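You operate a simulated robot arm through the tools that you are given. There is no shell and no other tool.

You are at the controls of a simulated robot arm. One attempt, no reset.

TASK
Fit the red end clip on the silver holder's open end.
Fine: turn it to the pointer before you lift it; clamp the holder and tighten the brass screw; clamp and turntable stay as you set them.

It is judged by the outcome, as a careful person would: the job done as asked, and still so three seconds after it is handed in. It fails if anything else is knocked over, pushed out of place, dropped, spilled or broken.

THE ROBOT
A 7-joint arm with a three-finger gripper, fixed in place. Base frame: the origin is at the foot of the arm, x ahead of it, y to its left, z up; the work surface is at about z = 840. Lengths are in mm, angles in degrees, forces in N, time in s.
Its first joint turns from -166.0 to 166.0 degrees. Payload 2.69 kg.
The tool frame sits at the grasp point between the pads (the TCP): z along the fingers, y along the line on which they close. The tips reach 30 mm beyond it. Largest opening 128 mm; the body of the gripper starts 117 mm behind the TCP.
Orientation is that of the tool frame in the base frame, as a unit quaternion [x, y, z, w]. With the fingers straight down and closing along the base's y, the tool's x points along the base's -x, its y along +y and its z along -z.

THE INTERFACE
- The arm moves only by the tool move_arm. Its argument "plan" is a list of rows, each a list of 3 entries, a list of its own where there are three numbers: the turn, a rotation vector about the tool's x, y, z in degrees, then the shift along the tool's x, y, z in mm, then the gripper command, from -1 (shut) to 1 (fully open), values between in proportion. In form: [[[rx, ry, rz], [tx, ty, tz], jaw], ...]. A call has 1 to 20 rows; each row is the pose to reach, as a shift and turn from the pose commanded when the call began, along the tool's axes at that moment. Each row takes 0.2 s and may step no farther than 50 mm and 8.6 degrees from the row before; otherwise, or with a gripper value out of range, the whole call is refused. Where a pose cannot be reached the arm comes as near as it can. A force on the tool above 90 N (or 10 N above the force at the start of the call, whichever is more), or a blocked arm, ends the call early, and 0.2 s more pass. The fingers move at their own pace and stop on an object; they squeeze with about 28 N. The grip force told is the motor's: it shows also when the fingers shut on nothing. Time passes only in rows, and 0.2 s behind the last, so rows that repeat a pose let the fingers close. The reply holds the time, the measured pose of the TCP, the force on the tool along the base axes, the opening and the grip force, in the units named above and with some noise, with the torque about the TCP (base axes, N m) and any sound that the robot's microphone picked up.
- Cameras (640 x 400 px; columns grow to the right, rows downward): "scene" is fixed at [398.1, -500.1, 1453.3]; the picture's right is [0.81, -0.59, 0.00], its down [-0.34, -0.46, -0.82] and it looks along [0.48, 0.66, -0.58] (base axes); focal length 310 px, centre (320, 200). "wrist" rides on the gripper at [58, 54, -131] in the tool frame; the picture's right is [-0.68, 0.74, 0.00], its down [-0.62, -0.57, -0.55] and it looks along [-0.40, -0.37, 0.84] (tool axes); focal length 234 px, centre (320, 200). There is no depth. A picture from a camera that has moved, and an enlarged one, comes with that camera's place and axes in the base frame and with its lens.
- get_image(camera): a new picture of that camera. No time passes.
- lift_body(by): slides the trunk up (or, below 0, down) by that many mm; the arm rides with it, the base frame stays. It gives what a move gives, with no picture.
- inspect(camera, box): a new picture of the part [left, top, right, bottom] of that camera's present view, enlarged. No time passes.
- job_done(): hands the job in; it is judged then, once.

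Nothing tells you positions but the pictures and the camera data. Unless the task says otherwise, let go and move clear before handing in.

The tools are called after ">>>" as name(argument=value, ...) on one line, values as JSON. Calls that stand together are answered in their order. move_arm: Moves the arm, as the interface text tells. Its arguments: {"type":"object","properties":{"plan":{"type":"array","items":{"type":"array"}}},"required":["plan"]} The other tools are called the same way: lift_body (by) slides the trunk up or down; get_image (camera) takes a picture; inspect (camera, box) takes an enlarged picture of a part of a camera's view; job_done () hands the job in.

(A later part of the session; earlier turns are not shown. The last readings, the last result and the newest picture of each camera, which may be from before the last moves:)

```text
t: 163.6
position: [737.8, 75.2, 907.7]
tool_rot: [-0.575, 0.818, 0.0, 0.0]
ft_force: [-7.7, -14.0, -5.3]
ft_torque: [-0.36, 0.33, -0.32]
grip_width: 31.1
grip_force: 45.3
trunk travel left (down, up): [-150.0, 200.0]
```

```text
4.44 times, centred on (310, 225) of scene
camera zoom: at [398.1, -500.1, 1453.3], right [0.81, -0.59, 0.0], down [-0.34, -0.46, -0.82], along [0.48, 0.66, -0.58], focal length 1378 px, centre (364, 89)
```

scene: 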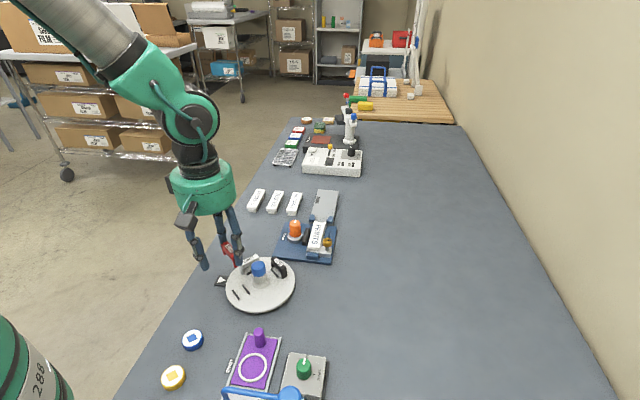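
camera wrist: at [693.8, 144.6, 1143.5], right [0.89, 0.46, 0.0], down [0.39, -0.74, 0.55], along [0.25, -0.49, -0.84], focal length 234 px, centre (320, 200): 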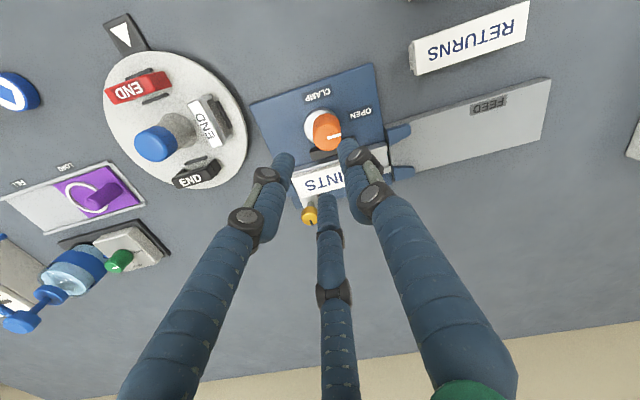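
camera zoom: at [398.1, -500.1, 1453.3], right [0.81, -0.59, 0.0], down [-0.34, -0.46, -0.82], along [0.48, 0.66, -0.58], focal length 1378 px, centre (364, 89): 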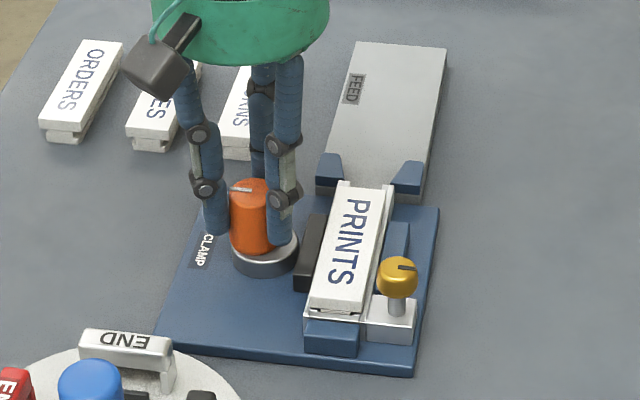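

>>> move_arm(plan=[[[0, 0, -2], [0, 0, 0], -1], [[0, 0, -4], [0, 0, 0], -1], [[0, 0, -4], [0, 0, 0], -1]])

>>> inspect(camera="wrist", box=[220, 80, 420, 240])

```text
t: 164.4
position: [737.6, 76.0, 908.0]
tool_rot: [-0.602, 0.798, 0.0, 0.001]
ft_force: [-3.0, -16.0, -1.1]
ft_torque: [-0.48, 0.2, -0.32]
grip_width: 30.8
grip_force: 45.0
trunk travel left (down, up): [-150.0, 200.0]
```

```text
2.50 times, centred on (320, 160) of wrist
camera zoom: at [669.6, 35.5, 1039.9], right [-0.52, 0.85, 0.0], down [0.71, 0.44, 0.55], along [0.47, 0.29, -0.84], focal length 585 px, centre (320, 300)
```

zoom: 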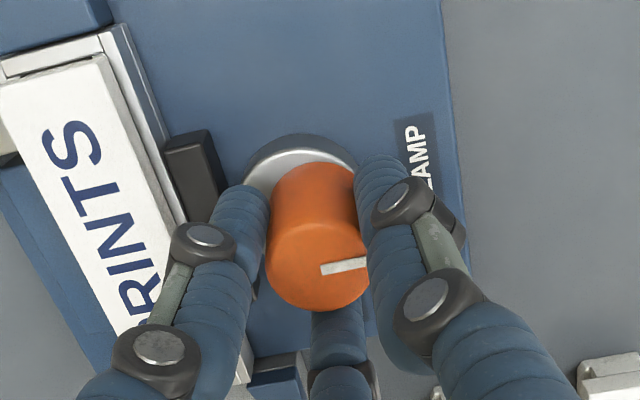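

The torque has levelled off, so the clamp is at its end. Releasing gently and rising.

>>> move_arm(plan=[[[0, 0, 2], [0, 0, 0], -1], [[0, 0, 2], [0, 0, 0], -0.45], [[0, 0, 2], [0, 0, 0], -0.4], [[0, 0, 2], [0, 0, 0], -0.4], [[0, 0, 2], [0, 0, -15], -0.4], [[0, 0, 2], [0, 0, -40], -0.4], [[0, 0, 2], [0, 0, -80], -0.4], [[0, 0, 2], [0, 0, -110], -0.4], [[0, 0, 2], [0, 0, -110], -0.4]])

>>> get_image(camera="wrist")

>>> inspect(camera="scene", box=[265, 180, 355, 270])

```text
t: 166.4
position: [737.6, 76.3, 1017.5]
tool_rot: [-0.589, 0.808, 0.0, 0.0]
ft_force: [-0.6, 0.4, 0.6]
ft_torque: [-0.01, -0.04, 0.02]
grip_width: 38.1
grip_force: 0.0
trunk travel left (down, up): [-150.0, 200.0]
```

```text
taken
camera wrist: at [667.6, 38.8, 1150.3], right [-0.49, 0.87, 0.0], down [0.73, 0.41, 0.55], along [0.48, 0.27, -0.84], focal length 234 px, centre (320, 200)
```

wrist: 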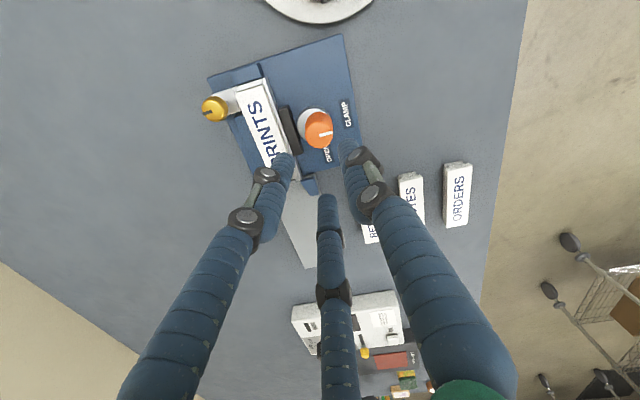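

```text
4.44 times, centred on (310, 225) of scene
camera zoom: at [398.1, -500.1, 1453.3], right [0.81, -0.59, 0.0], down [-0.34, -0.46, -0.82], along [0.48, 0.66, -0.58], focal length 1378 px, centre (364, 89)
```

zoom: 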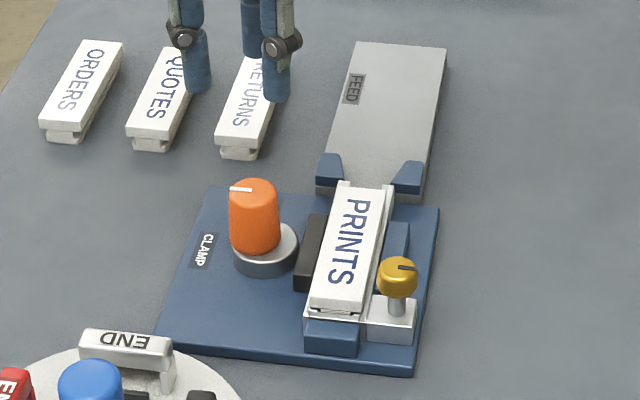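

The clamp is closed, jaw against the holder and the mark on CLAMP. Next is the brass screw; locating it precisely.

>>> inspect(camera="wrist", box=[180, 60, 300, 160])

>>> inspect(camera="scene", box=[300, 210, 345, 260])

```text
4.00 times, centred on (240, 110) of wrist
camera zoom: at [667.6, 38.8, 1150.3], right [-0.49, 0.87, 0.0], down [0.73, 0.41, 0.55], along [0.48, 0.27, -0.84], focal length 937 px, centre (640, 560)
```

zoom: 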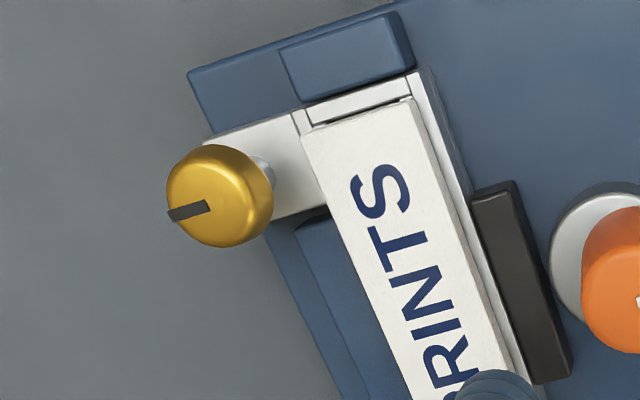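

```text
8.00 times, centred on (322, 235) of scene
camera zoom: at [398.1, -500.1, 1453.3], right [0.81, -0.59, 0.0], down [-0.34, -0.46, -0.82], along [0.48, 0.66, -0.58], focal length 2480 px, centre (300, -80)
```

zoom: 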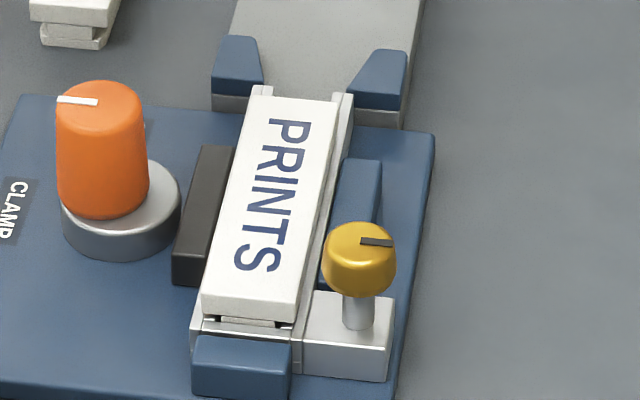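

The screw head is at about (768, -30), its top at z≈903, roughly 24 mm wide. Moving above it.

>>> move_arm(plan=[[[0, 0, 0], [23, -15, 0], -0.5], [[0, 0, 0], [46, -31, 5], -0.5], [[0, 0, 0], [69, -46, 10], -0.5], [[0, 0, 0], [91.3, -61.6, 30], -0.5], [[0, 0, 0], [91.3, -61.6, 55], -0.5], [[0, 0, 0], [91.3, -61.6, 55], -0.5]])

>>> inspect(camera="wrist", box=[220, 70, 420, 230])

>>> inspect(camera="scene", box=[265, 180, 365, 270])

```text
t: 167.8
position: [768.9, -27.4, 961.9]
tool_rot: [-0.588, 0.809, 0.001, 0.0]
ft_force: [0.3, 0.1, -0.8]
ft_torque: [0.03, 0.02, -0.02]
grip_width: 32.0
grip_force: 0.1
trunk travel left (down, up): [-150.0, 200.0]
```

```text
2.50 times, centred on (320, 150) of wrist
camera zoom: at [700.2, -65.2, 1093.7], right [-0.49, 0.87, 0.0], down [0.73, 0.41, 0.55], along [0.48, 0.27, -0.84], focal length 585 px, centre (320, 325)
```

zoom: 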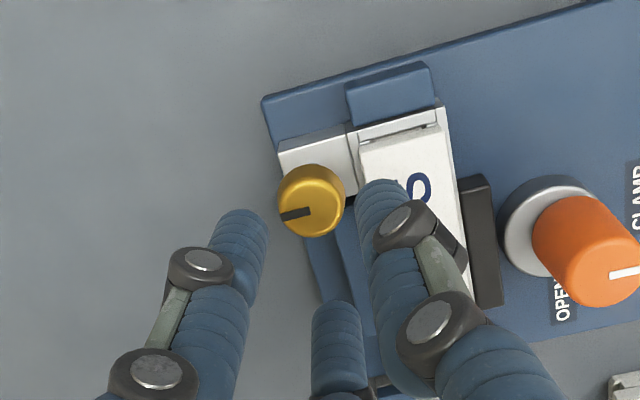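

```text
4.44 times, centred on (315, 225) of scene
camera zoom: at [398.1, -500.1, 1453.3], right [0.81, -0.59, 0.0], down [-0.34, -0.46, -0.82], along [0.48, 0.66, -0.58], focal length 1378 px, centre (342, 89)
```

zoom: 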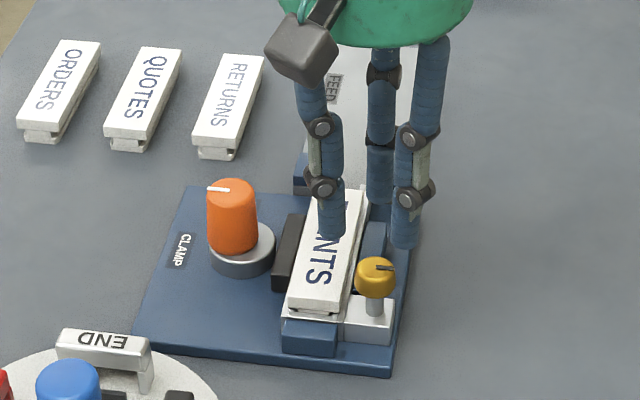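

>>> move_arm(plan=[[[0, 0, 0], [3, -0.2, 10], -0.5], [[0, 0, 0], [3, -0.2, 22], -0.5], [[0, 0, 0], [3, -0.2, 34], -0.5], [[0, 0, 0], [3, -0.2, 34], -0.5]])

>>> inspect(camera="wrist", box=[220, 70, 420, 230])

>>> inspect(camera="scene", box=[285, 190, 355, 260])

```text
t: 168.8
position: [765.1, -30.4, 927.8]
tool_rot: [-0.588, 0.809, 0.0, 0.001]
ft_force: [0.1, -0.4, -0.5]
ft_torque: [-0.04, 0.03, 0.01]
grip_width: 32.0
grip_force: 0.1
trunk travel left (down, up): [-150.0, 200.0]
```

```text
2.50 times, centred on (320, 150) of wrist
camera zoom: at [696.0, -67.9, 1059.6], right [-0.49, 0.87, 0.0], down [0.73, 0.41, 0.55], along [0.48, 0.27, -0.84], focal length 585 px, centre (320, 325)
```

zoom: 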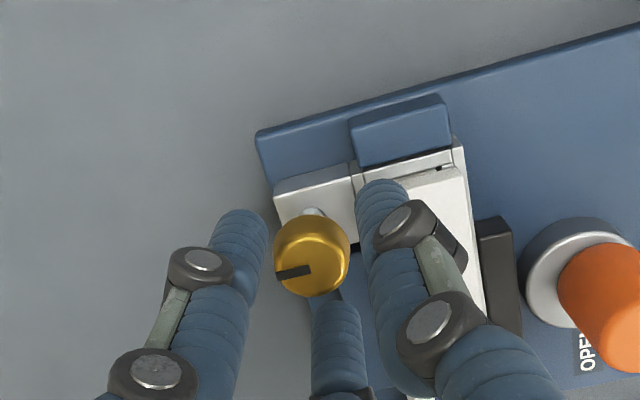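

```text
5.71 times, centred on (320, 225) of scene
camera zoom: at [398.1, -500.1, 1453.3], right [0.81, -0.59, 0.0], down [-0.34, -0.46, -0.82], along [0.48, 0.66, -0.58], focal length 1771 px, centre (320, 57)
```

zoom: 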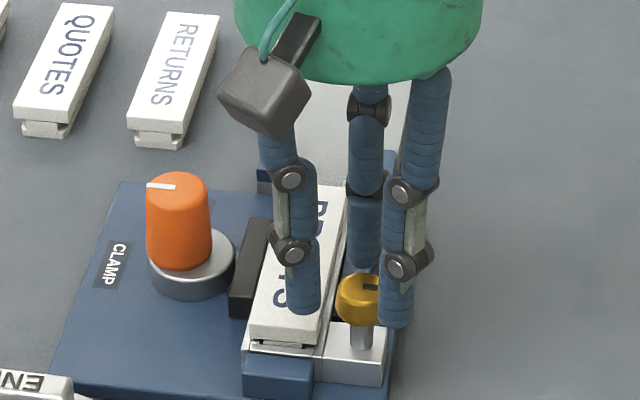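

>>> move_arm(plan=[[[0, 0, 0], [0, -2.6, 0], -0.5], [[0, 0, 0], [0, -2.6, 5], -0.5], [[0, 0, 0], [0, -2.6, 10], -0.5], [[0, 0, 0], [0, -2.6, 10], -0.5]])

>>> inspect(camera="wrist", box=[220, 90, 420, 250])

>>> inspect(camera="scene", box=[285, 190, 355, 260])

```text
t: 169.8
position: [768.3, -32.5, 919.5]
tool_rot: [-0.589, 0.808, 0.0, 0.0]
ft_force: [0.4, 0.0, -0.1]
ft_torque: [0.0, -0.01, -0.01]
grip_width: 31.9
grip_force: 0.0
trunk travel left (down, up): [-150.0, 200.0]
```

```text
2.50 times, centred on (320, 170) of wrist
camera zoom: at [699.8, -70.2, 1050.5], right [-0.49, 0.87, 0.0], down [0.73, 0.41, 0.55], along [0.48, 0.27, -0.84], focal length 585 px, centre (320, 275)
```

zoom: 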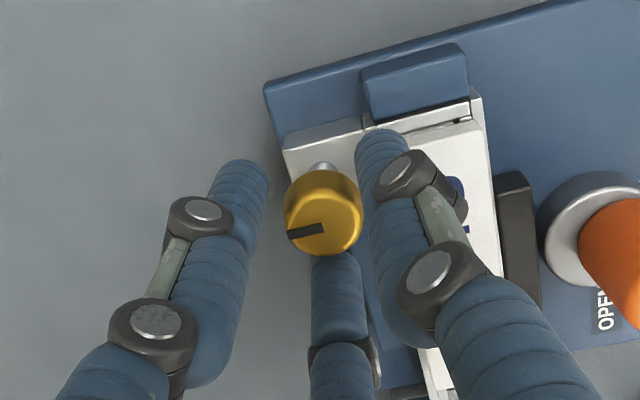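

```text
5.71 times, centred on (320, 225) of scene
camera zoom: at [398.1, -500.1, 1453.3], right [0.81, -0.59, 0.0], down [-0.34, -0.46, -0.82], along [0.48, 0.66, -0.58], focal length 1771 px, centre (320, 57)
```

zoom: 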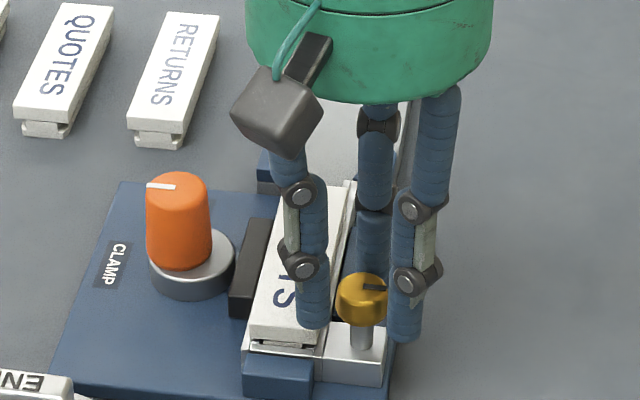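

>>> move_arm(plan=[[[0, 0, 0], [-0.7, 0.6, 0], -0.5], [[0, 0, 0], [-0.7, 0.6, 0], -1], [[0, 0, 0], [-0.7, 0.6, 0], -1], [[0, 0, 0], [-0.7, 0.6, 0], -1]])

>>> inspect(camera="wrist", box=[220, 90, 420, 250])

```text
t: 170.8
position: [768.9, -31.3, 918.5]
tool_rot: [-0.588, 0.809, 0.0, 0.0]
ft_force: [3.3, 5.9, 0.5]
ft_torque: [0.27, -0.11, -0.03]
grip_width: 23.7
grip_force: 27.7
trunk travel left (down, up): [-150.0, 200.0]
```

```text
2.50 times, centred on (320, 170) of wrist
camera zoom: at [699.7, -69.2, 1050.7], right [-0.49, 0.87, 0.0], down [0.73, 0.41, 0.55], along [0.48, 0.27, -0.84], focal length 585 px, centre (320, 275)
```

zoom: 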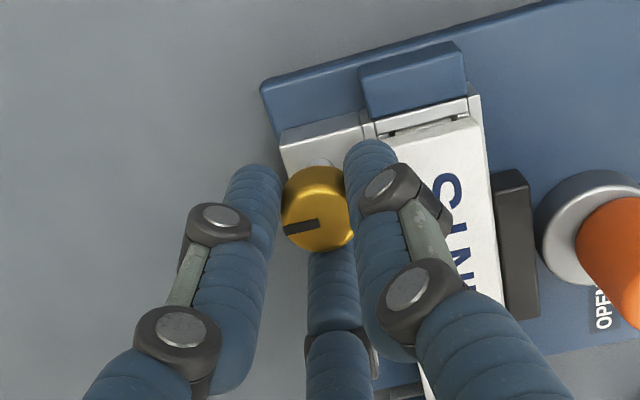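

The screw head is gripped (23.7 mm) and well centred. Turning clockwise to tighten.

>>> move_arm(plan=[[[0, 0, 5], [0, 0, 0], -1], [[0, 0, 10], [0, 0, 0], -1], [[0, 0, 15], [0, 0, 0], -1], [[0, 0, 20], [0, 0, 0], -1], [[0, 0, 25], [0, 0, 0], -1], [[0, 0, 30], [0, 0, 0], -1], [[0, 0, 30], [0, 0, 0], -1]])

>>> inspect(camera="wrist", box=[220, 90, 420, 250])

```text
t: 172.4
position: [768.8, -31.8, 918.4]
tool_rot: [-0.359, 0.933, -0.001, 0.0]
ft_force: [3.0, 19.9, 0.3]
ft_torque: [0.75, -0.08, 0.0]
grip_width: 23.7
grip_force: 27.9
trunk travel left (down, up): [-150.0, 200.0]
```

```text
2.50 times, centred on (320, 170) of wrist
camera zoom: at [689.6, -29.7, 1050.5], right [0.01, 1.0, 0.0], down [0.84, -0.01, 0.55], along [0.55, -0.01, -0.84], focal length 585 px, centre (320, 275)
```

zoom: 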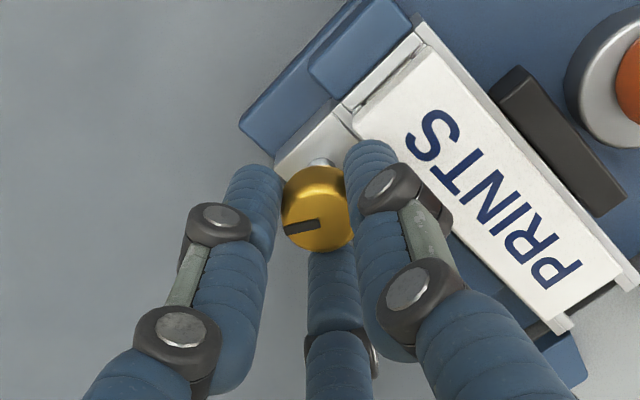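

The screw turns with the hand. Continuing clockwise, watching torque.

>>> move_arm(plan=[[[0, 0, 5], [-0.3, 0.3, 0], -1], [[0, 0, 10], [-0.6, 0.5, 0], -1], [[0, 0, 15], [-0.6, 0.5, 0], -1], [[0, 0, 20], [-0.6, 0.5, 0], -1], [[0, 0, 25], [-0.6, 0.5, 0], -1], [[0, 0, 30], [-0.6, 0.5, 0], -1], [[0, 0, 35], [-0.6, 0.5, 0], -1], [[0, 0, 40], [-0.6, 0.5, 0], -1], [[0, 0, 45], [-0.6, 0.5, 0], -1], [[0, 0, 50], [-0.6, 0.5, 0], -1], [[0, 0, 50], [-0.6, 0.5, 0], -1]])

>>> inspect(camera="wrist", box=[220, 90, 420, 250])

```text
t: 174.8
position: [767.2, -31.7, 918.6]
tool_rot: [0.07, 0.998, 0.0, 0.001]
ft_force: [-0.7, 3.2, 0.3]
ft_torque: [0.12, 0.13, 0.02]
grip_width: 23.6
grip_force: 28.3
trunk travel left (down, up): [-150.0, 200.0]
```

```text
2.50 times, centred on (320, 170) of wrist
camera zoom: at [718.6, 30.9, 1050.5], right [0.77, 0.64, 0.0], down [0.53, -0.65, 0.55], along [0.35, -0.42, -0.84], focal length 585 px, centre (320, 275)
```

zoom: 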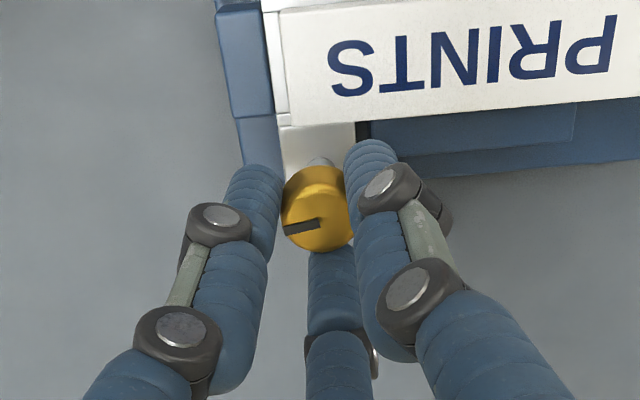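

>>> move_arm(plan=[[[0, 0, 5], [0, 0, 0], -1], [[0, 0, 10], [0, 0, 0], -1], [[0, 0, 15], [0, 0, 0], -1], [[0, 0, 20], [0, 0, 0], -1], [[0, 0, 25], [0, 0, 0], -1], [[0, 0, 30], [0, 0, 0], -1], [[0, 0, 35], [0, 0, 0], -1], [[0, 0, 40], [0, 0, 0], -1], [[0, 0, 45], [0, 0, 0], -1], [[0, 0, 50], [0, 0, 0], -1], [[0, 0, 50], [0, 0, 0], -1]])

>>> inspect(camera="wrist", box=[220, 90, 420, 250])

```text
t: 177.2
position: [770.3, -32.1, 919.0]
tool_rot: [0.485, 0.874, 0.0, 0.0]
ft_force: [-1.3, 1.7, -1.5]
ft_torque: [-0.08, 0.14, 0.24]
grip_width: 23.3
grip_force: 27.9
trunk travel left (down, up): [-150.0, 200.0]
```

```text
2.50 times, centred on (320, 170) of wrist
camera zoom: at [784.0, 47.7, 1050.3], right [0.98, -0.18, 0.0], down [-0.15, -0.82, 0.55], along [-0.1, -0.54, -0.84], focal length 585 px, centre (320, 275)
```

zoom: 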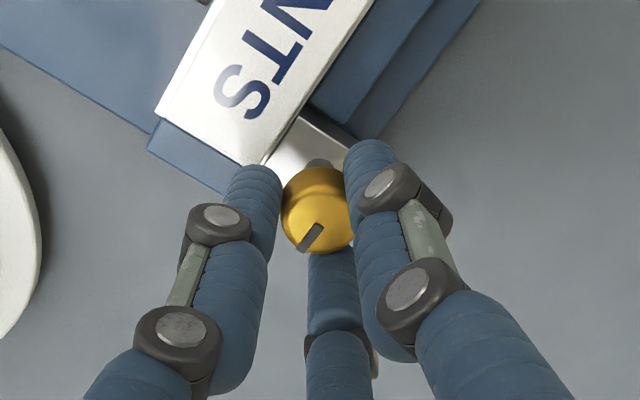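

The screw stopped at about 90° with firm torque; the head then slipped in the grip, so it's tight. Releasing and rising.

>>> move_arm(plan=[[[0, 0, 0], [0, 0, 0], -0.55], [[0, 0, 0], [0, 0, 0], -0.5], [[0, 0, 0], [0, 0, 0], -0.5], [[0, 0, 0], [0, 0, -15], -0.5], [[0, 0, 0], [0, 0, -40], -0.5], [[0, 0, 0], [0, 0, -80], -0.5], [[0, 0, 0], [0, 0, -100], -0.5], [[0, 0, 0], [0, 0, -100], -0.5]])

>>> get_image(camera="wrist")

>>> inspect(camera="scene", box=[265, 180, 355, 270])

```text
t: 179.0
position: [766.0, -29.7, 1020.2]
tool_rot: [0.484, 0.875, 0.0, 0.0]
ft_force: [0.4, 0.0, 0.6]
ft_torque: [-0.02, -0.07, 0.0]
grip_width: 32.2
grip_force: 0.0
trunk travel left (down, up): [-150.0, 200.0]
```

```text
taken
camera wrist: at [780.3, 48.8, 1151.1], right [0.98, -0.18, 0.0], down [-0.15, -0.82, 0.55], along [-0.1, -0.54, -0.84], focal length 234 px, centre (320, 200)
```

wrist: 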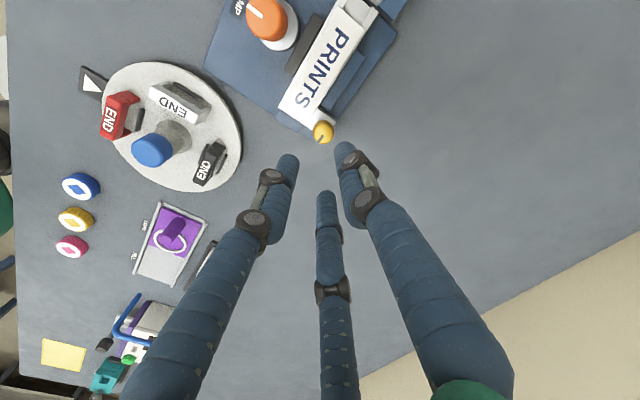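

```text
4.44 times, centred on (310, 225) of scene
camera zoom: at [398.1, -500.1, 1453.3], right [0.81, -0.59, 0.0], down [-0.34, -0.46, -0.82], along [0.48, 0.66, -0.58], focal length 1378 px, centre (364, 89)
```

zoom: 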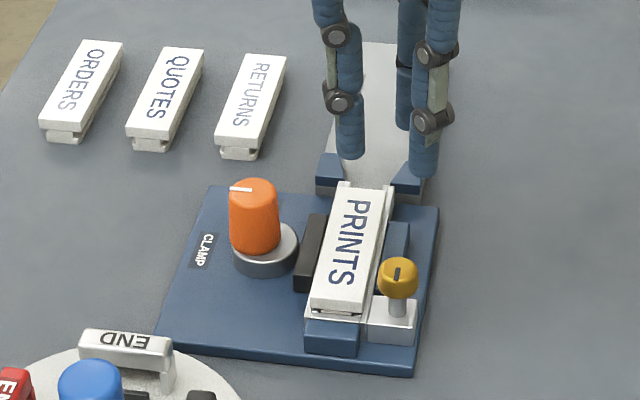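

The screw mark has turned 90°. Now I'll look closely at the holder's open end from above.

>>> move_arm(plan=[[[0, 0, 0], [2.3, 15.6, 15], -0.8], [[0, 0, 0], [4.6, 31.2, 30], -1], [[0, 0, 0], [6.9, 46.9, 45], -1], [[0, 0, 0], [9.2, 62.5, 60], -1], [[0, 0, 0], [9.2, 62.5, 60], -1]])

>>> get_image(camera="wrist")

>>> inspect(camera="wrist", box=[230, 60, 410, 180])

```text
t: 180.2
position: [816.1, 9.8, 957.6]
tool_rot: [0.485, 0.874, 0.0, 0.0]
ft_force: [-0.1, 0.4, -1.0]
ft_torque: [0.04, 0.04, 0.02]
grip_width: 2.2
grip_force: 28.5
trunk travel left (down, up): [-150.0, 200.0]
```

```text
taken
camera wrist: at [831.3, 89.2, 1089.7], right [0.98, -0.18, 0.0], down [-0.15, -0.82, 0.55], along [-0.1, -0.54, -0.84], focal length 234 px, centre (320, 200)
```

wrist: 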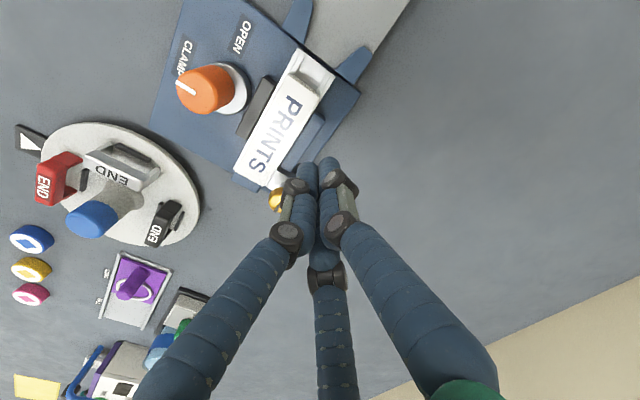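

```text
3.33 times, centred on (320, 120) of wrist
camera zoom: at [831.3, 89.2, 1089.7], right [0.98, -0.18, 0.0], down [-0.15, -0.82, 0.55], along [-0.1, -0.54, -0.84], focal length 781 px, centre (320, 467)
```

zoom: 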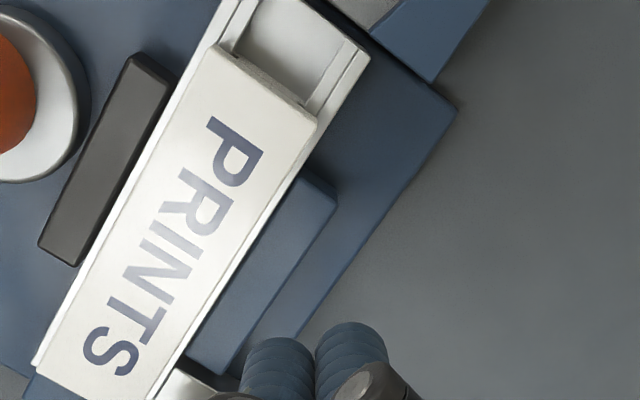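

>>> inspect(camera="wrist", box=[260, 20, 380, 120])

>>> inspect(camera="scene", box=[300, 180, 350, 220])

```text
4.00 times, centred on (320, 70) of wrist
camera zoom: at [831.3, 89.2, 1089.7], right [0.98, -0.18, 0.0], down [-0.15, -0.82, 0.55], along [-0.1, -0.54, -0.84], focal length 937 px, centre (320, 720)
```

zoom: 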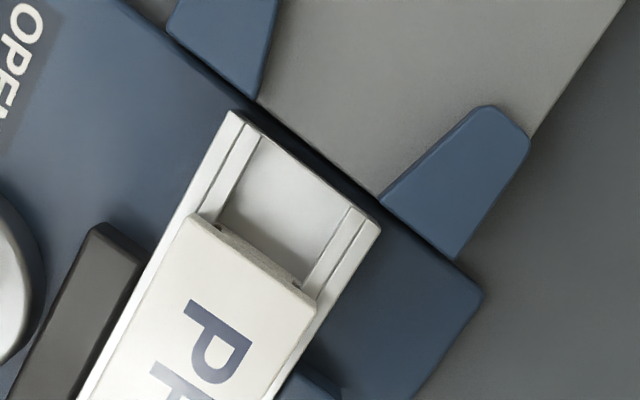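

```text
10.00 times, centred on (325, 200) of scene
camera zoom: at [398.1, -500.1, 1453.3], right [0.81, -0.59, 0.0], down [-0.34, -0.46, -0.82], along [0.48, 0.66, -0.58], focal length 3100 px, centre (270, 200)
```

zoom: 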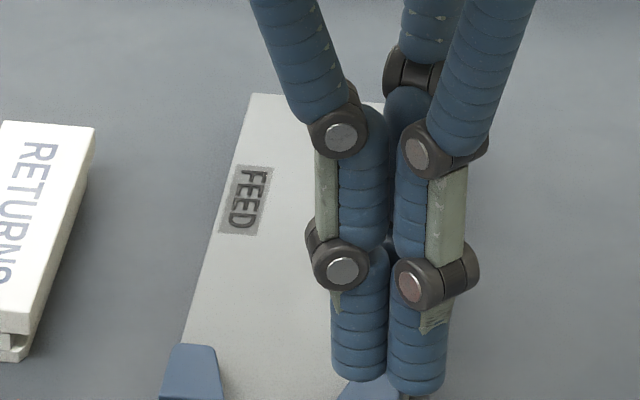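

>>> inspect(camera="wrist", box=[290, 40, 345, 100])

>>> inspect(camera="wrist", box=[20, 120, 200, 250])

```text
6.67 times, centred on (318, 70) of wrist
camera zoom: at [831.3, 89.2, 1089.7], right [0.98, -0.18, 0.0], down [-0.15, -0.82, 0.55], along [-0.1, -0.54, -0.84], focal length 1561 px, centre (337, 1067)
```

zoom: 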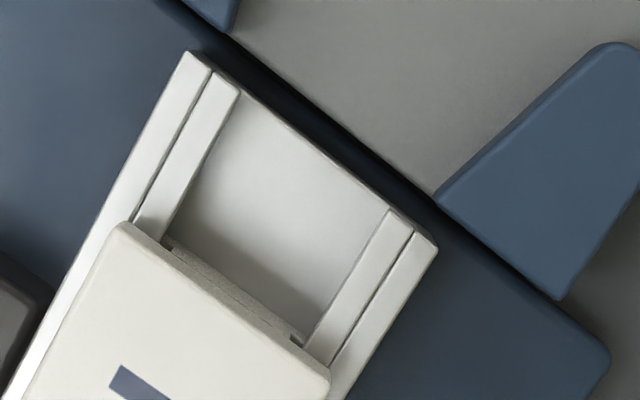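

```text
3.08 times, centred on (110, 185) of wrist
camera zoom: at [831.3, 89.2, 1089.7], right [0.98, -0.18, 0.0], down [-0.15, -0.82, 0.55], along [-0.1, -0.54, -0.84], focal length 720 px, centre (966, 246)
```

zoom: 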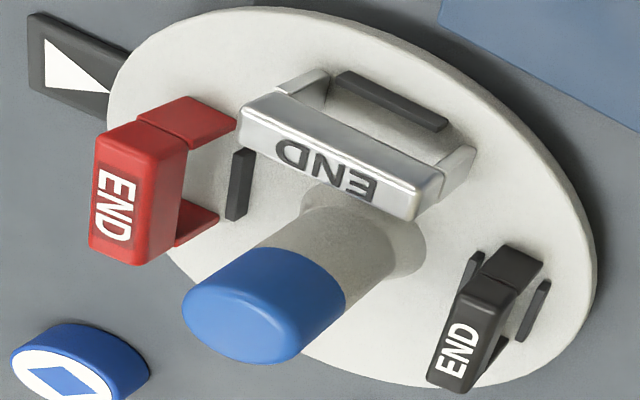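

The holder's open end is clear, with about 20 mm of free rail beyond the label. Now to the red clip at the pointer: moving above it with the single finger on the outside.

>>> move_arm(plan=[[[0, 0, 0], [5, -6, -25], -1], [[0, 0, -8], [18, -23, -52], -1], [[0, 0, -16], [32, -41, -52], -1], [[0, 0, -24], [46, -59, -52], -0.5], [[0, 0, -32], [60, -77, -52], 0], [[0, 0, -40], [74, -95, -52], 0.4], [[0, 0, -48], [88, -113, -52], 0.4], [[0, 0, -56], [102, -131, -52], 0.4], [[0, 0, -64], [116, -149, -52], 0.4], [[0, 0, -72], [130, -167, -52], 0.4], [[0, 0, -80], [144, -185, -52], 0.4], [[0, 0, -88], [156, -200, -52], 0.4], [[0, 0, -96], [168, -215, -52], 0.4], [[0, 0, -103], [178, -228.3, -52], 0.4], [[0, 0, -103], [178, -228.3, -52], 0.4]])

>>> get_image(camera="wrist")

>>> inspect(camera="wrist", box=[240, 70, 380, 190])

```text
t: 183.4
position: [527.3, 38.6, 1009.4]
tool_rot: [-0.385, 0.923, 0.0, -0.001]
ft_force: [-0.1, -0.4, -0.8]
ft_torque: [0.03, -0.04, 0.0]
grip_width: 89.6
grip_force: 0.1
trunk travel left (down, up): [-150.0, 200.0]
```

```text
taken
camera wrist: at [448.2, 35.7, 1142.6], right [-0.05, 1.0, 0.0], down [0.84, 0.04, 0.55], along [0.55, 0.02, -0.84], focal length 234 px, centre (320, 200)
```

wrist: 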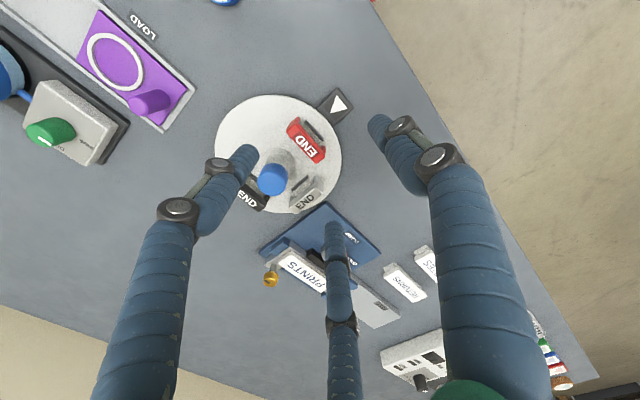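

```text
3.33 times, centred on (310, 130) of wrist
camera zoom: at [448.2, 35.7, 1142.6], right [-0.05, 1.0, 0.0], down [0.84, 0.04, 0.55], along [0.55, 0.02, -0.84], focal length 781 px, centre (353, 433)
```

zoom: 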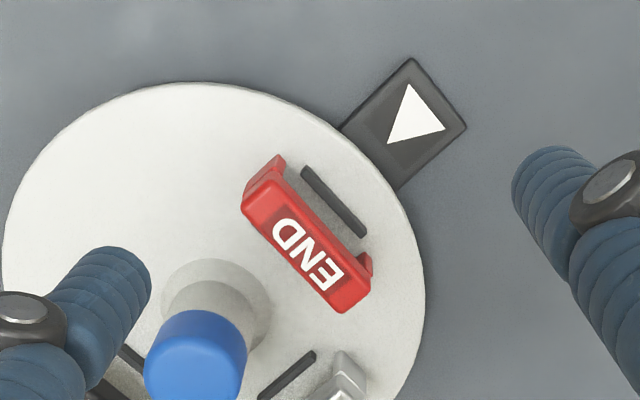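

The clip is at (542, 24), aligned with its nest. Descending for a shallow pinch on the bar ends.

>>> move_arm(plan=[[[0, 0, 0.4], [0, -2.3, 25], 0.28], [[0, 0, 0.4], [0, -2.3, 55], 0.28], [[0, 0, 0.4], [0, -2.3, 80], 0.28], [[0, 0, 0.4], [0, -2.3, 80], 0.28]])

>>> inspect(camera="wrist", box=[220, 100, 400, 250])

```text
t: 184.4
position: [527.5, 37.6, 929.7]
tool_rot: [-0.379, 0.925, -0.001, -0.001]
ft_force: [0.4, 0.4, 0.0]
ft_torque: [0.02, 0.03, 0.0]
grip_width: 82.0
grip_force: 0.1
trunk travel left (down, up): [-150.0, 200.0]
```

```text
2.67 times, centred on (310, 175) of wrist
camera zoom: at [448.7, 36.0, 1062.1], right [-0.04, 1.0, 0.0], down [0.84, 0.03, 0.55], along [0.55, 0.02, -0.84], focal length 624 px, centre (347, 267)
```

zoom: 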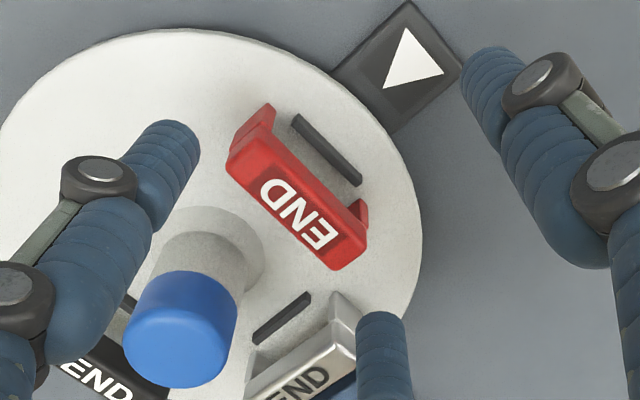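

>>> move_arm(plan=[[[0, 0, 0], [0, -2.5, 8], 0.28], [[0, 0, 0], [0, -2.5, 18], 0.28], [[0, 0, 0], [0, -2.5, 27], 0.28], [[0, 0, 0], [0, -2.5, 27], 0.28]])

>>> inspect(camera="wrist", box=[220, 100, 400, 250])

>>> inspect(camera="scene", box=[205, 230, 305, 315])

```text
t: 185.4
position: [530.4, 35.9, 903.1]
tool_rot: [-0.38, 0.925, 0.0, 0.0]
ft_force: [0.0, -0.2, -0.4]
ft_torque: [0.01, 0.02, -0.02]
grip_width: 81.8
grip_force: 0.1
trunk travel left (down, up): [-150.0, 200.0]
```

```text
2.67 times, centred on (310, 175) of wrist
camera zoom: at [452.0, 34.3, 1034.3], right [-0.04, 1.0, 0.0], down [0.84, 0.03, 0.55], along [0.55, 0.02, -0.84], focal length 624 px, centre (347, 267)
```

zoom: 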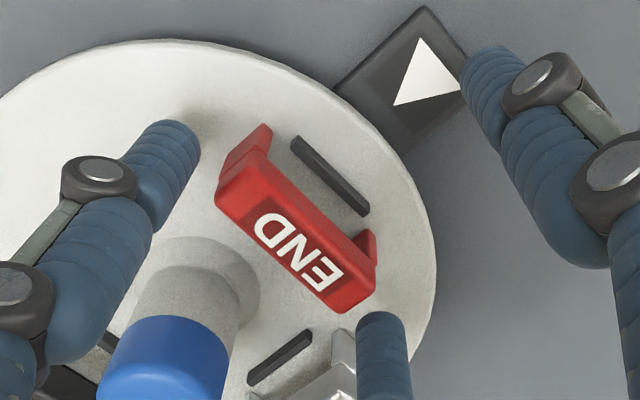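

```text
4.71 times, centred on (255, 272) of scene
camera zoom: at [398.1, -500.1, 1453.3], right [0.81, -0.59, 0.0], down [-0.34, -0.46, -0.82], along [0.48, 0.66, -0.58], focal length 1459 px, centre (626, -141)
```

zoom: 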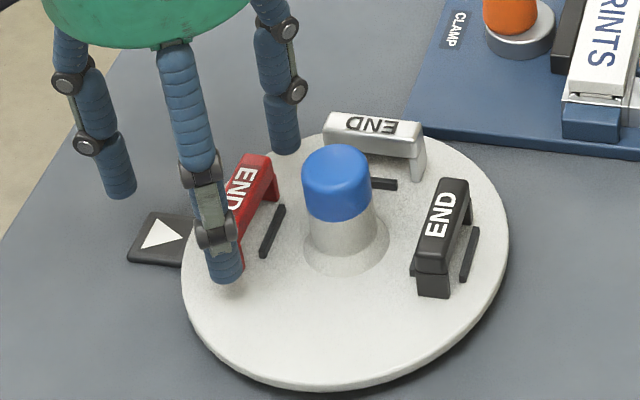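

>>> move_arm(plan=[[[0, 0, 0], [-2, 0, 1.5], 0.28], [[0, 0, 0], [-2, 0, 1.5], 0.15], [[0, 0, 0], [-2, 0, 1.5], 0.05], [[0, 0, 0], [-2, 0, 1.5], -1], [[0, 0, 0], [-2, 0, 1.5], -1], [[0, 0, 0], [-2, 0, 1.5], -1]])

>>> inspect(camera="wrist", box=[220, 100, 400, 250])

>>> inspect(camera="scene", box=[205, 230, 305, 315])

```text
t: 186.8
position: [533.3, 36.4, 901.2]
tool_rot: [-0.381, 0.925, 0.001, 0.0]
ft_force: [0.6, -0.1, 0.6]
ft_torque: [-0.02, 0.0, 0.0]
grip_width: 60.3
grip_force: 27.6
trunk travel left (down, up): [-150.0, 200.0]
```

```text
2.67 times, centred on (310, 175) of wrist
camera zoom: at [453.1, 35.2, 1033.3], right [-0.04, 1.0, 0.0], down [0.84, 0.03, 0.55], along [0.55, 0.02, -0.84], focal length 624 px, centre (347, 267)
```

zoom: 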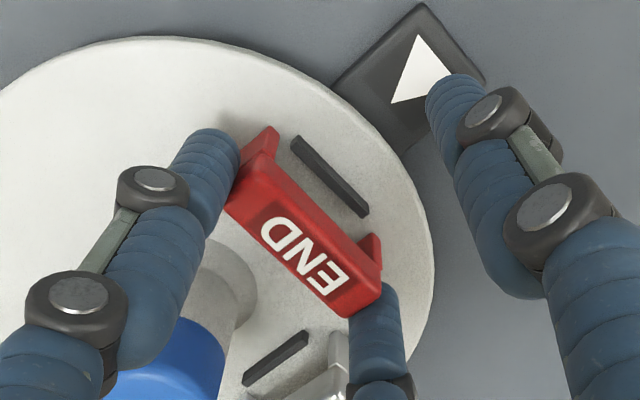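

```text
4.71 times, centred on (255, 272) of scene
camera zoom: at [398.1, -500.1, 1453.3], right [0.81, -0.59, 0.0], down [-0.34, -0.46, -0.82], along [0.48, 0.66, -0.58], focal length 1459 px, centre (626, -141)
```

zoom: 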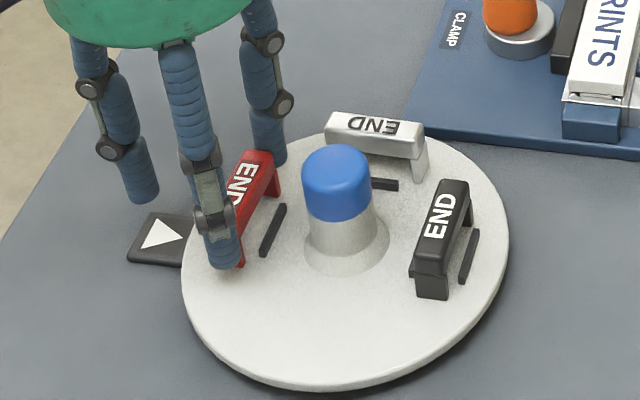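

Pinched, and the table undisturbed. Lifting straight up.

>>> move_arm(plan=[[[0, 0, 0], [0, 0, -4], -1], [[0, 0, 0], [0, 0, -10], -1], [[0, 0, 0], [0, 0, -20], -1], [[0, 0, 0], [0, 0, -40], -1], [[0, 0, 0], [0, 0, -75], -1], [[0, 0, 0], [0, 0, -110], -1], [[0, 0, 0], [0, 0, -110], -1]])

>>> inspect(camera="wrist", box=[220, 100, 400, 250])

>>> get_image(camera="scene")

```text
t: 188.4
position: [530.5, 35.9, 1012.3]
tool_rot: [-0.38, 0.925, -0.001, 0.001]
ft_force: [-0.9, -0.7, -0.3]
ft_torque: [-0.01, -0.03, 0.0]
grip_width: 60.4
grip_force: 28.0
trunk travel left (down, up): [-150.0, 200.0]
```

```text
2.67 times, centred on (310, 175) of wrist
camera zoom: at [451.8, 34.7, 1143.6], right [-0.04, 1.0, 0.0], down [0.84, 0.03, 0.55], along [0.55, 0.02, -0.84], focal length 624 px, centre (347, 267)
```

zoom: 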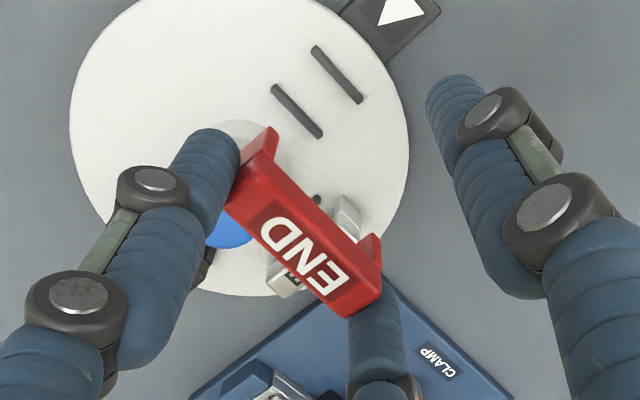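

```text
taken
```

scene: 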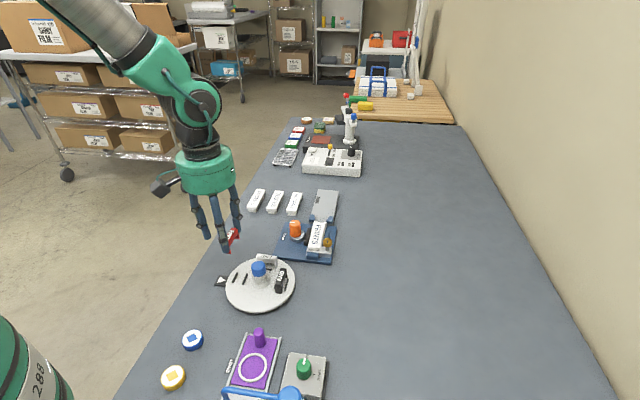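

The red clip is lifted cleanly from the pointer position. Carrying it to the holder's open end, rotating 90° so it straddles the rails.

>>> move_arm(plan=[[[0, 0, 7.6], [-20.7, -14.9, 0], -1], [[0, 0, 15.2], [-41.4, -29.8, 0], -1], [[0, 0, 22.9], [-62.1, -44.7, 0], -1], [[0, 0, 30.5], [-82.8, -59.6, 0], -1], [[0, 0, 38.1], [-103.5, -74.5, 0], -1], [[0, 0, 45.7], [-124.2, -89.4, 0], -1], [[0, 0, 53.3], [-145, -104.3, 0], -1], [[0, 0, 60.9], [-165.7, -119.2, 0], -1], [[0, 0, 68.6], [-186.4, -134.1, 0], -1], [[0, 0, 76.2], [-207.1, -149, 0], -1], [[0, 0, 83.8], [-227.8, -163.9, 0], -1], [[0, 0, 91.4], [-248.5, -178.8, 0], -1], [[0, 0, 91.4], [-248.5, -178.8, 0], -1]])

>>> get_image(camera="wrist")

>>> inspect(camera="wrist", box=[230, 80, 390, 220])

```text
t: 191.2
position: [835.0, 84.3, 1011.8]
tool_rot: [0.397, 0.918, 0.0, 0.0]
ft_force: [0.0, 0.3, -0.3]
ft_torque: [-0.02, 0.04, 0.03]
grip_width: 60.2
grip_force: 28.1
trunk travel left (down, up): [-150.0, 200.0]
```

```text
taken
camera wrist: at [835.2, 164.7, 1143.1], right [1.0, 0.01, 0.0], down [0.01, -0.84, 0.55], along [0.01, -0.55, -0.84], focal length 234 px, centre (320, 200)
```

wrist: 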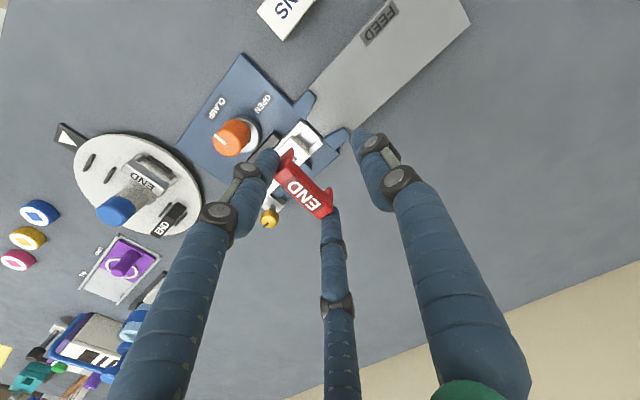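

```text
2.86 times, centred on (310, 150) of wrist
camera zoom: at [835.2, 164.7, 1143.1], right [1.0, 0.01, 0.0], down [0.01, -0.84, 0.55], along [0.01, -0.55, -0.84], focal length 669 px, centre (349, 343)
```

zoom: 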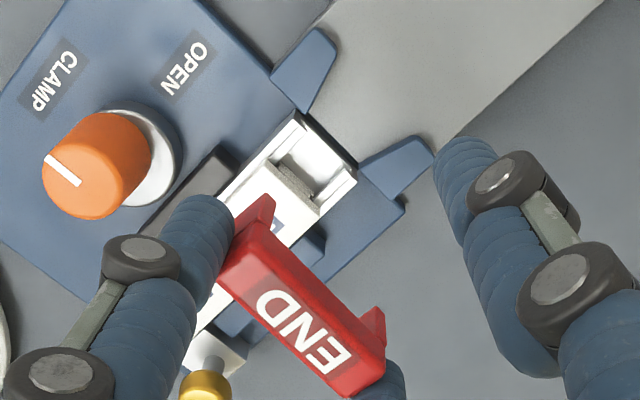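

The clip is nearly over the open end. I'll trim 2 mm and lower to just above it, then check again.

>>> move_arm(plan=[[[0, 0, 0], [0, -2.2, 25], -1], [[0, 0, 0], [0, -2.2, 50], -1], [[0, 0, 0], [0, -2.2, 75], -1], [[0, 0, 0], [0, -2.2, 88], -1], [[0, 0, 0], [0, -2.2, 88], -1], [[0, 0, 0], [0, -2.2, 88], -1]])

>>> inspect(camera="wrist", box=[220, 80, 400, 230])

>>> inspect(camera="scene", box=[285, 160, 365, 250])

```text
t: 192.6
position: [836.0, 83.1, 923.0]
tool_rot: [0.396, 0.918, 0.0, -0.001]
ft_force: [-0.7, 0.0, -0.7]
ft_torque: [0.02, -0.02, 0.01]
grip_width: 60.7
grip_force: 27.7
trunk travel left (down, up): [-150.0, 200.0]
```

```text
2.67 times, centred on (310, 155) of wrist
camera zoom: at [834.2, 162.7, 1055.2], right [1.0, 0.01, 0.0], down [0.01, -0.84, 0.55], along [0.01, -0.55, -0.84], focal length 624 px, centre (347, 320)
```

zoom: 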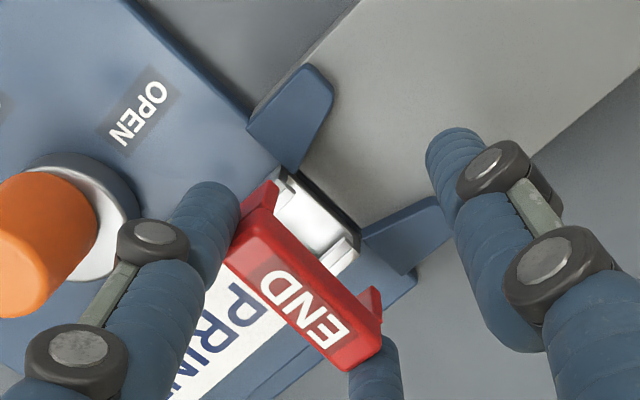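

```text
4.44 times, centred on (325, 205) of scene
camera zoom: at [398.1, -500.1, 1453.3], right [0.81, -0.59, 0.0], down [-0.34, -0.46, -0.82], along [0.48, 0.66, -0.58], focal length 1378 px, centre (298, 178)
```

zoom: 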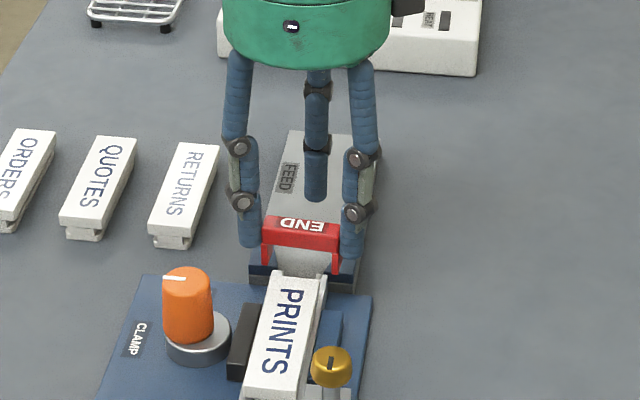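

>>> move_arm(plan=[[[0, 0, 0], [0.4, -1, 5], -1], [[0, 0, 0], [0.4, -1, 10], -1], [[0, 0, 0], [0.4, -1, 12], -1], [[0, 0, 0], [0.4, -1, 12], -1], [[0, 0, 0], [0.4, -1, 12], -1]])

>>> inspect(camera="wrist", box=[220, 90, 400, 240])

>>> inspect(camera="scene", box=[300, 185, 350, 235])

```text
t: 193.8
position: [834.4, 82.7, 912.5]
tool_rot: [0.397, 0.918, 0.0, 0.0]
ft_force: [-0.2, -0.1, -0.2]
ft_torque: [0.01, 0.02, 0.04]
grip_width: 60.5
grip_force: 28.0
trunk travel left (down, up): [-150.0, 200.0]
```

```text
2.67 times, centred on (310, 165) of wrist
camera zoom: at [832.7, 163.0, 1043.8], right [1.0, 0.01, 0.0], down [0.01, -0.84, 0.55], along [0.01, -0.55, -0.84], focal length 624 px, centre (347, 293)
```

zoom: 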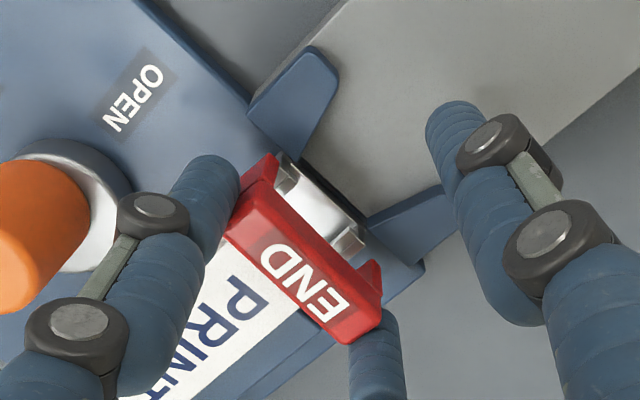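

```text
8.00 times, centred on (325, 210) of scene
camera zoom: at [398.1, -500.1, 1453.3], right [0.81, -0.59, 0.0], down [-0.34, -0.46, -0.82], along [0.48, 0.66, -0.58], focal length 2480 px, centre (280, 120)
```

zoom: 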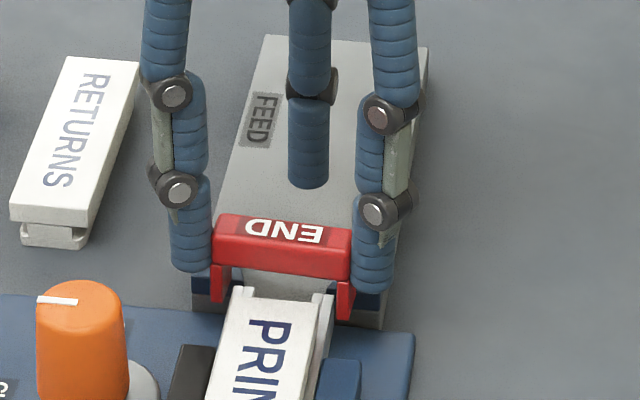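

The legs straddle the rails evenly and the position matches the target. Lowering in small steps with force checks.

>>> move_arm(plan=[[[0, 0, 0], [0, 0, 3], -1], [[0, 0, 0], [0, 0, 6], -1], [[0, 0, 0], [0, 0, 8], -1], [[0, 0, 0], [0, 0, 8], -1]])

>>> inspect(camera="wrist", box=[220, 90, 400, 240])

>>> inspect(camera="scene", box=[300, 185, 350, 235])

```text
t: 194.8
position: [833.4, 83.2, 903.3]
tool_rot: [0.397, 0.918, -0.001, 0.0]
ft_force: [0.7, 0.0, 0.5]
ft_torque: [-0.01, -0.01, 0.01]
grip_width: 60.4
grip_force: 28.6
trunk travel left (down, up): [-150.0, 200.0]
```

```text
2.67 times, centred on (310, 165) of wrist
camera zoom: at [832.5, 163.3, 1035.1], right [1.0, 0.01, 0.0], down [0.01, -0.84, 0.55], along [0.01, -0.55, -0.84], focal length 624 px, centre (347, 293)
```

zoom: 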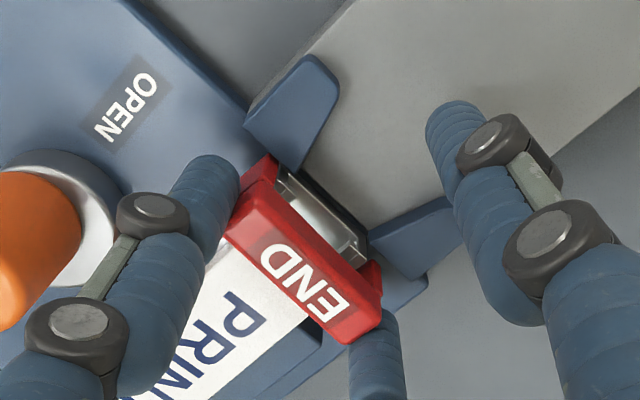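

```text
8.00 times, centred on (325, 210) of scene
camera zoom: at [398.1, -500.1, 1453.3], right [0.81, -0.59, 0.0], down [-0.34, -0.46, -0.82], along [0.48, 0.66, -0.58], focal length 2480 px, centre (280, 120)
```

zoom: 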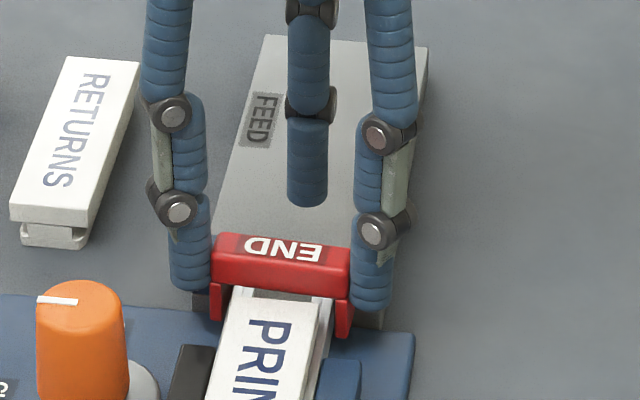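

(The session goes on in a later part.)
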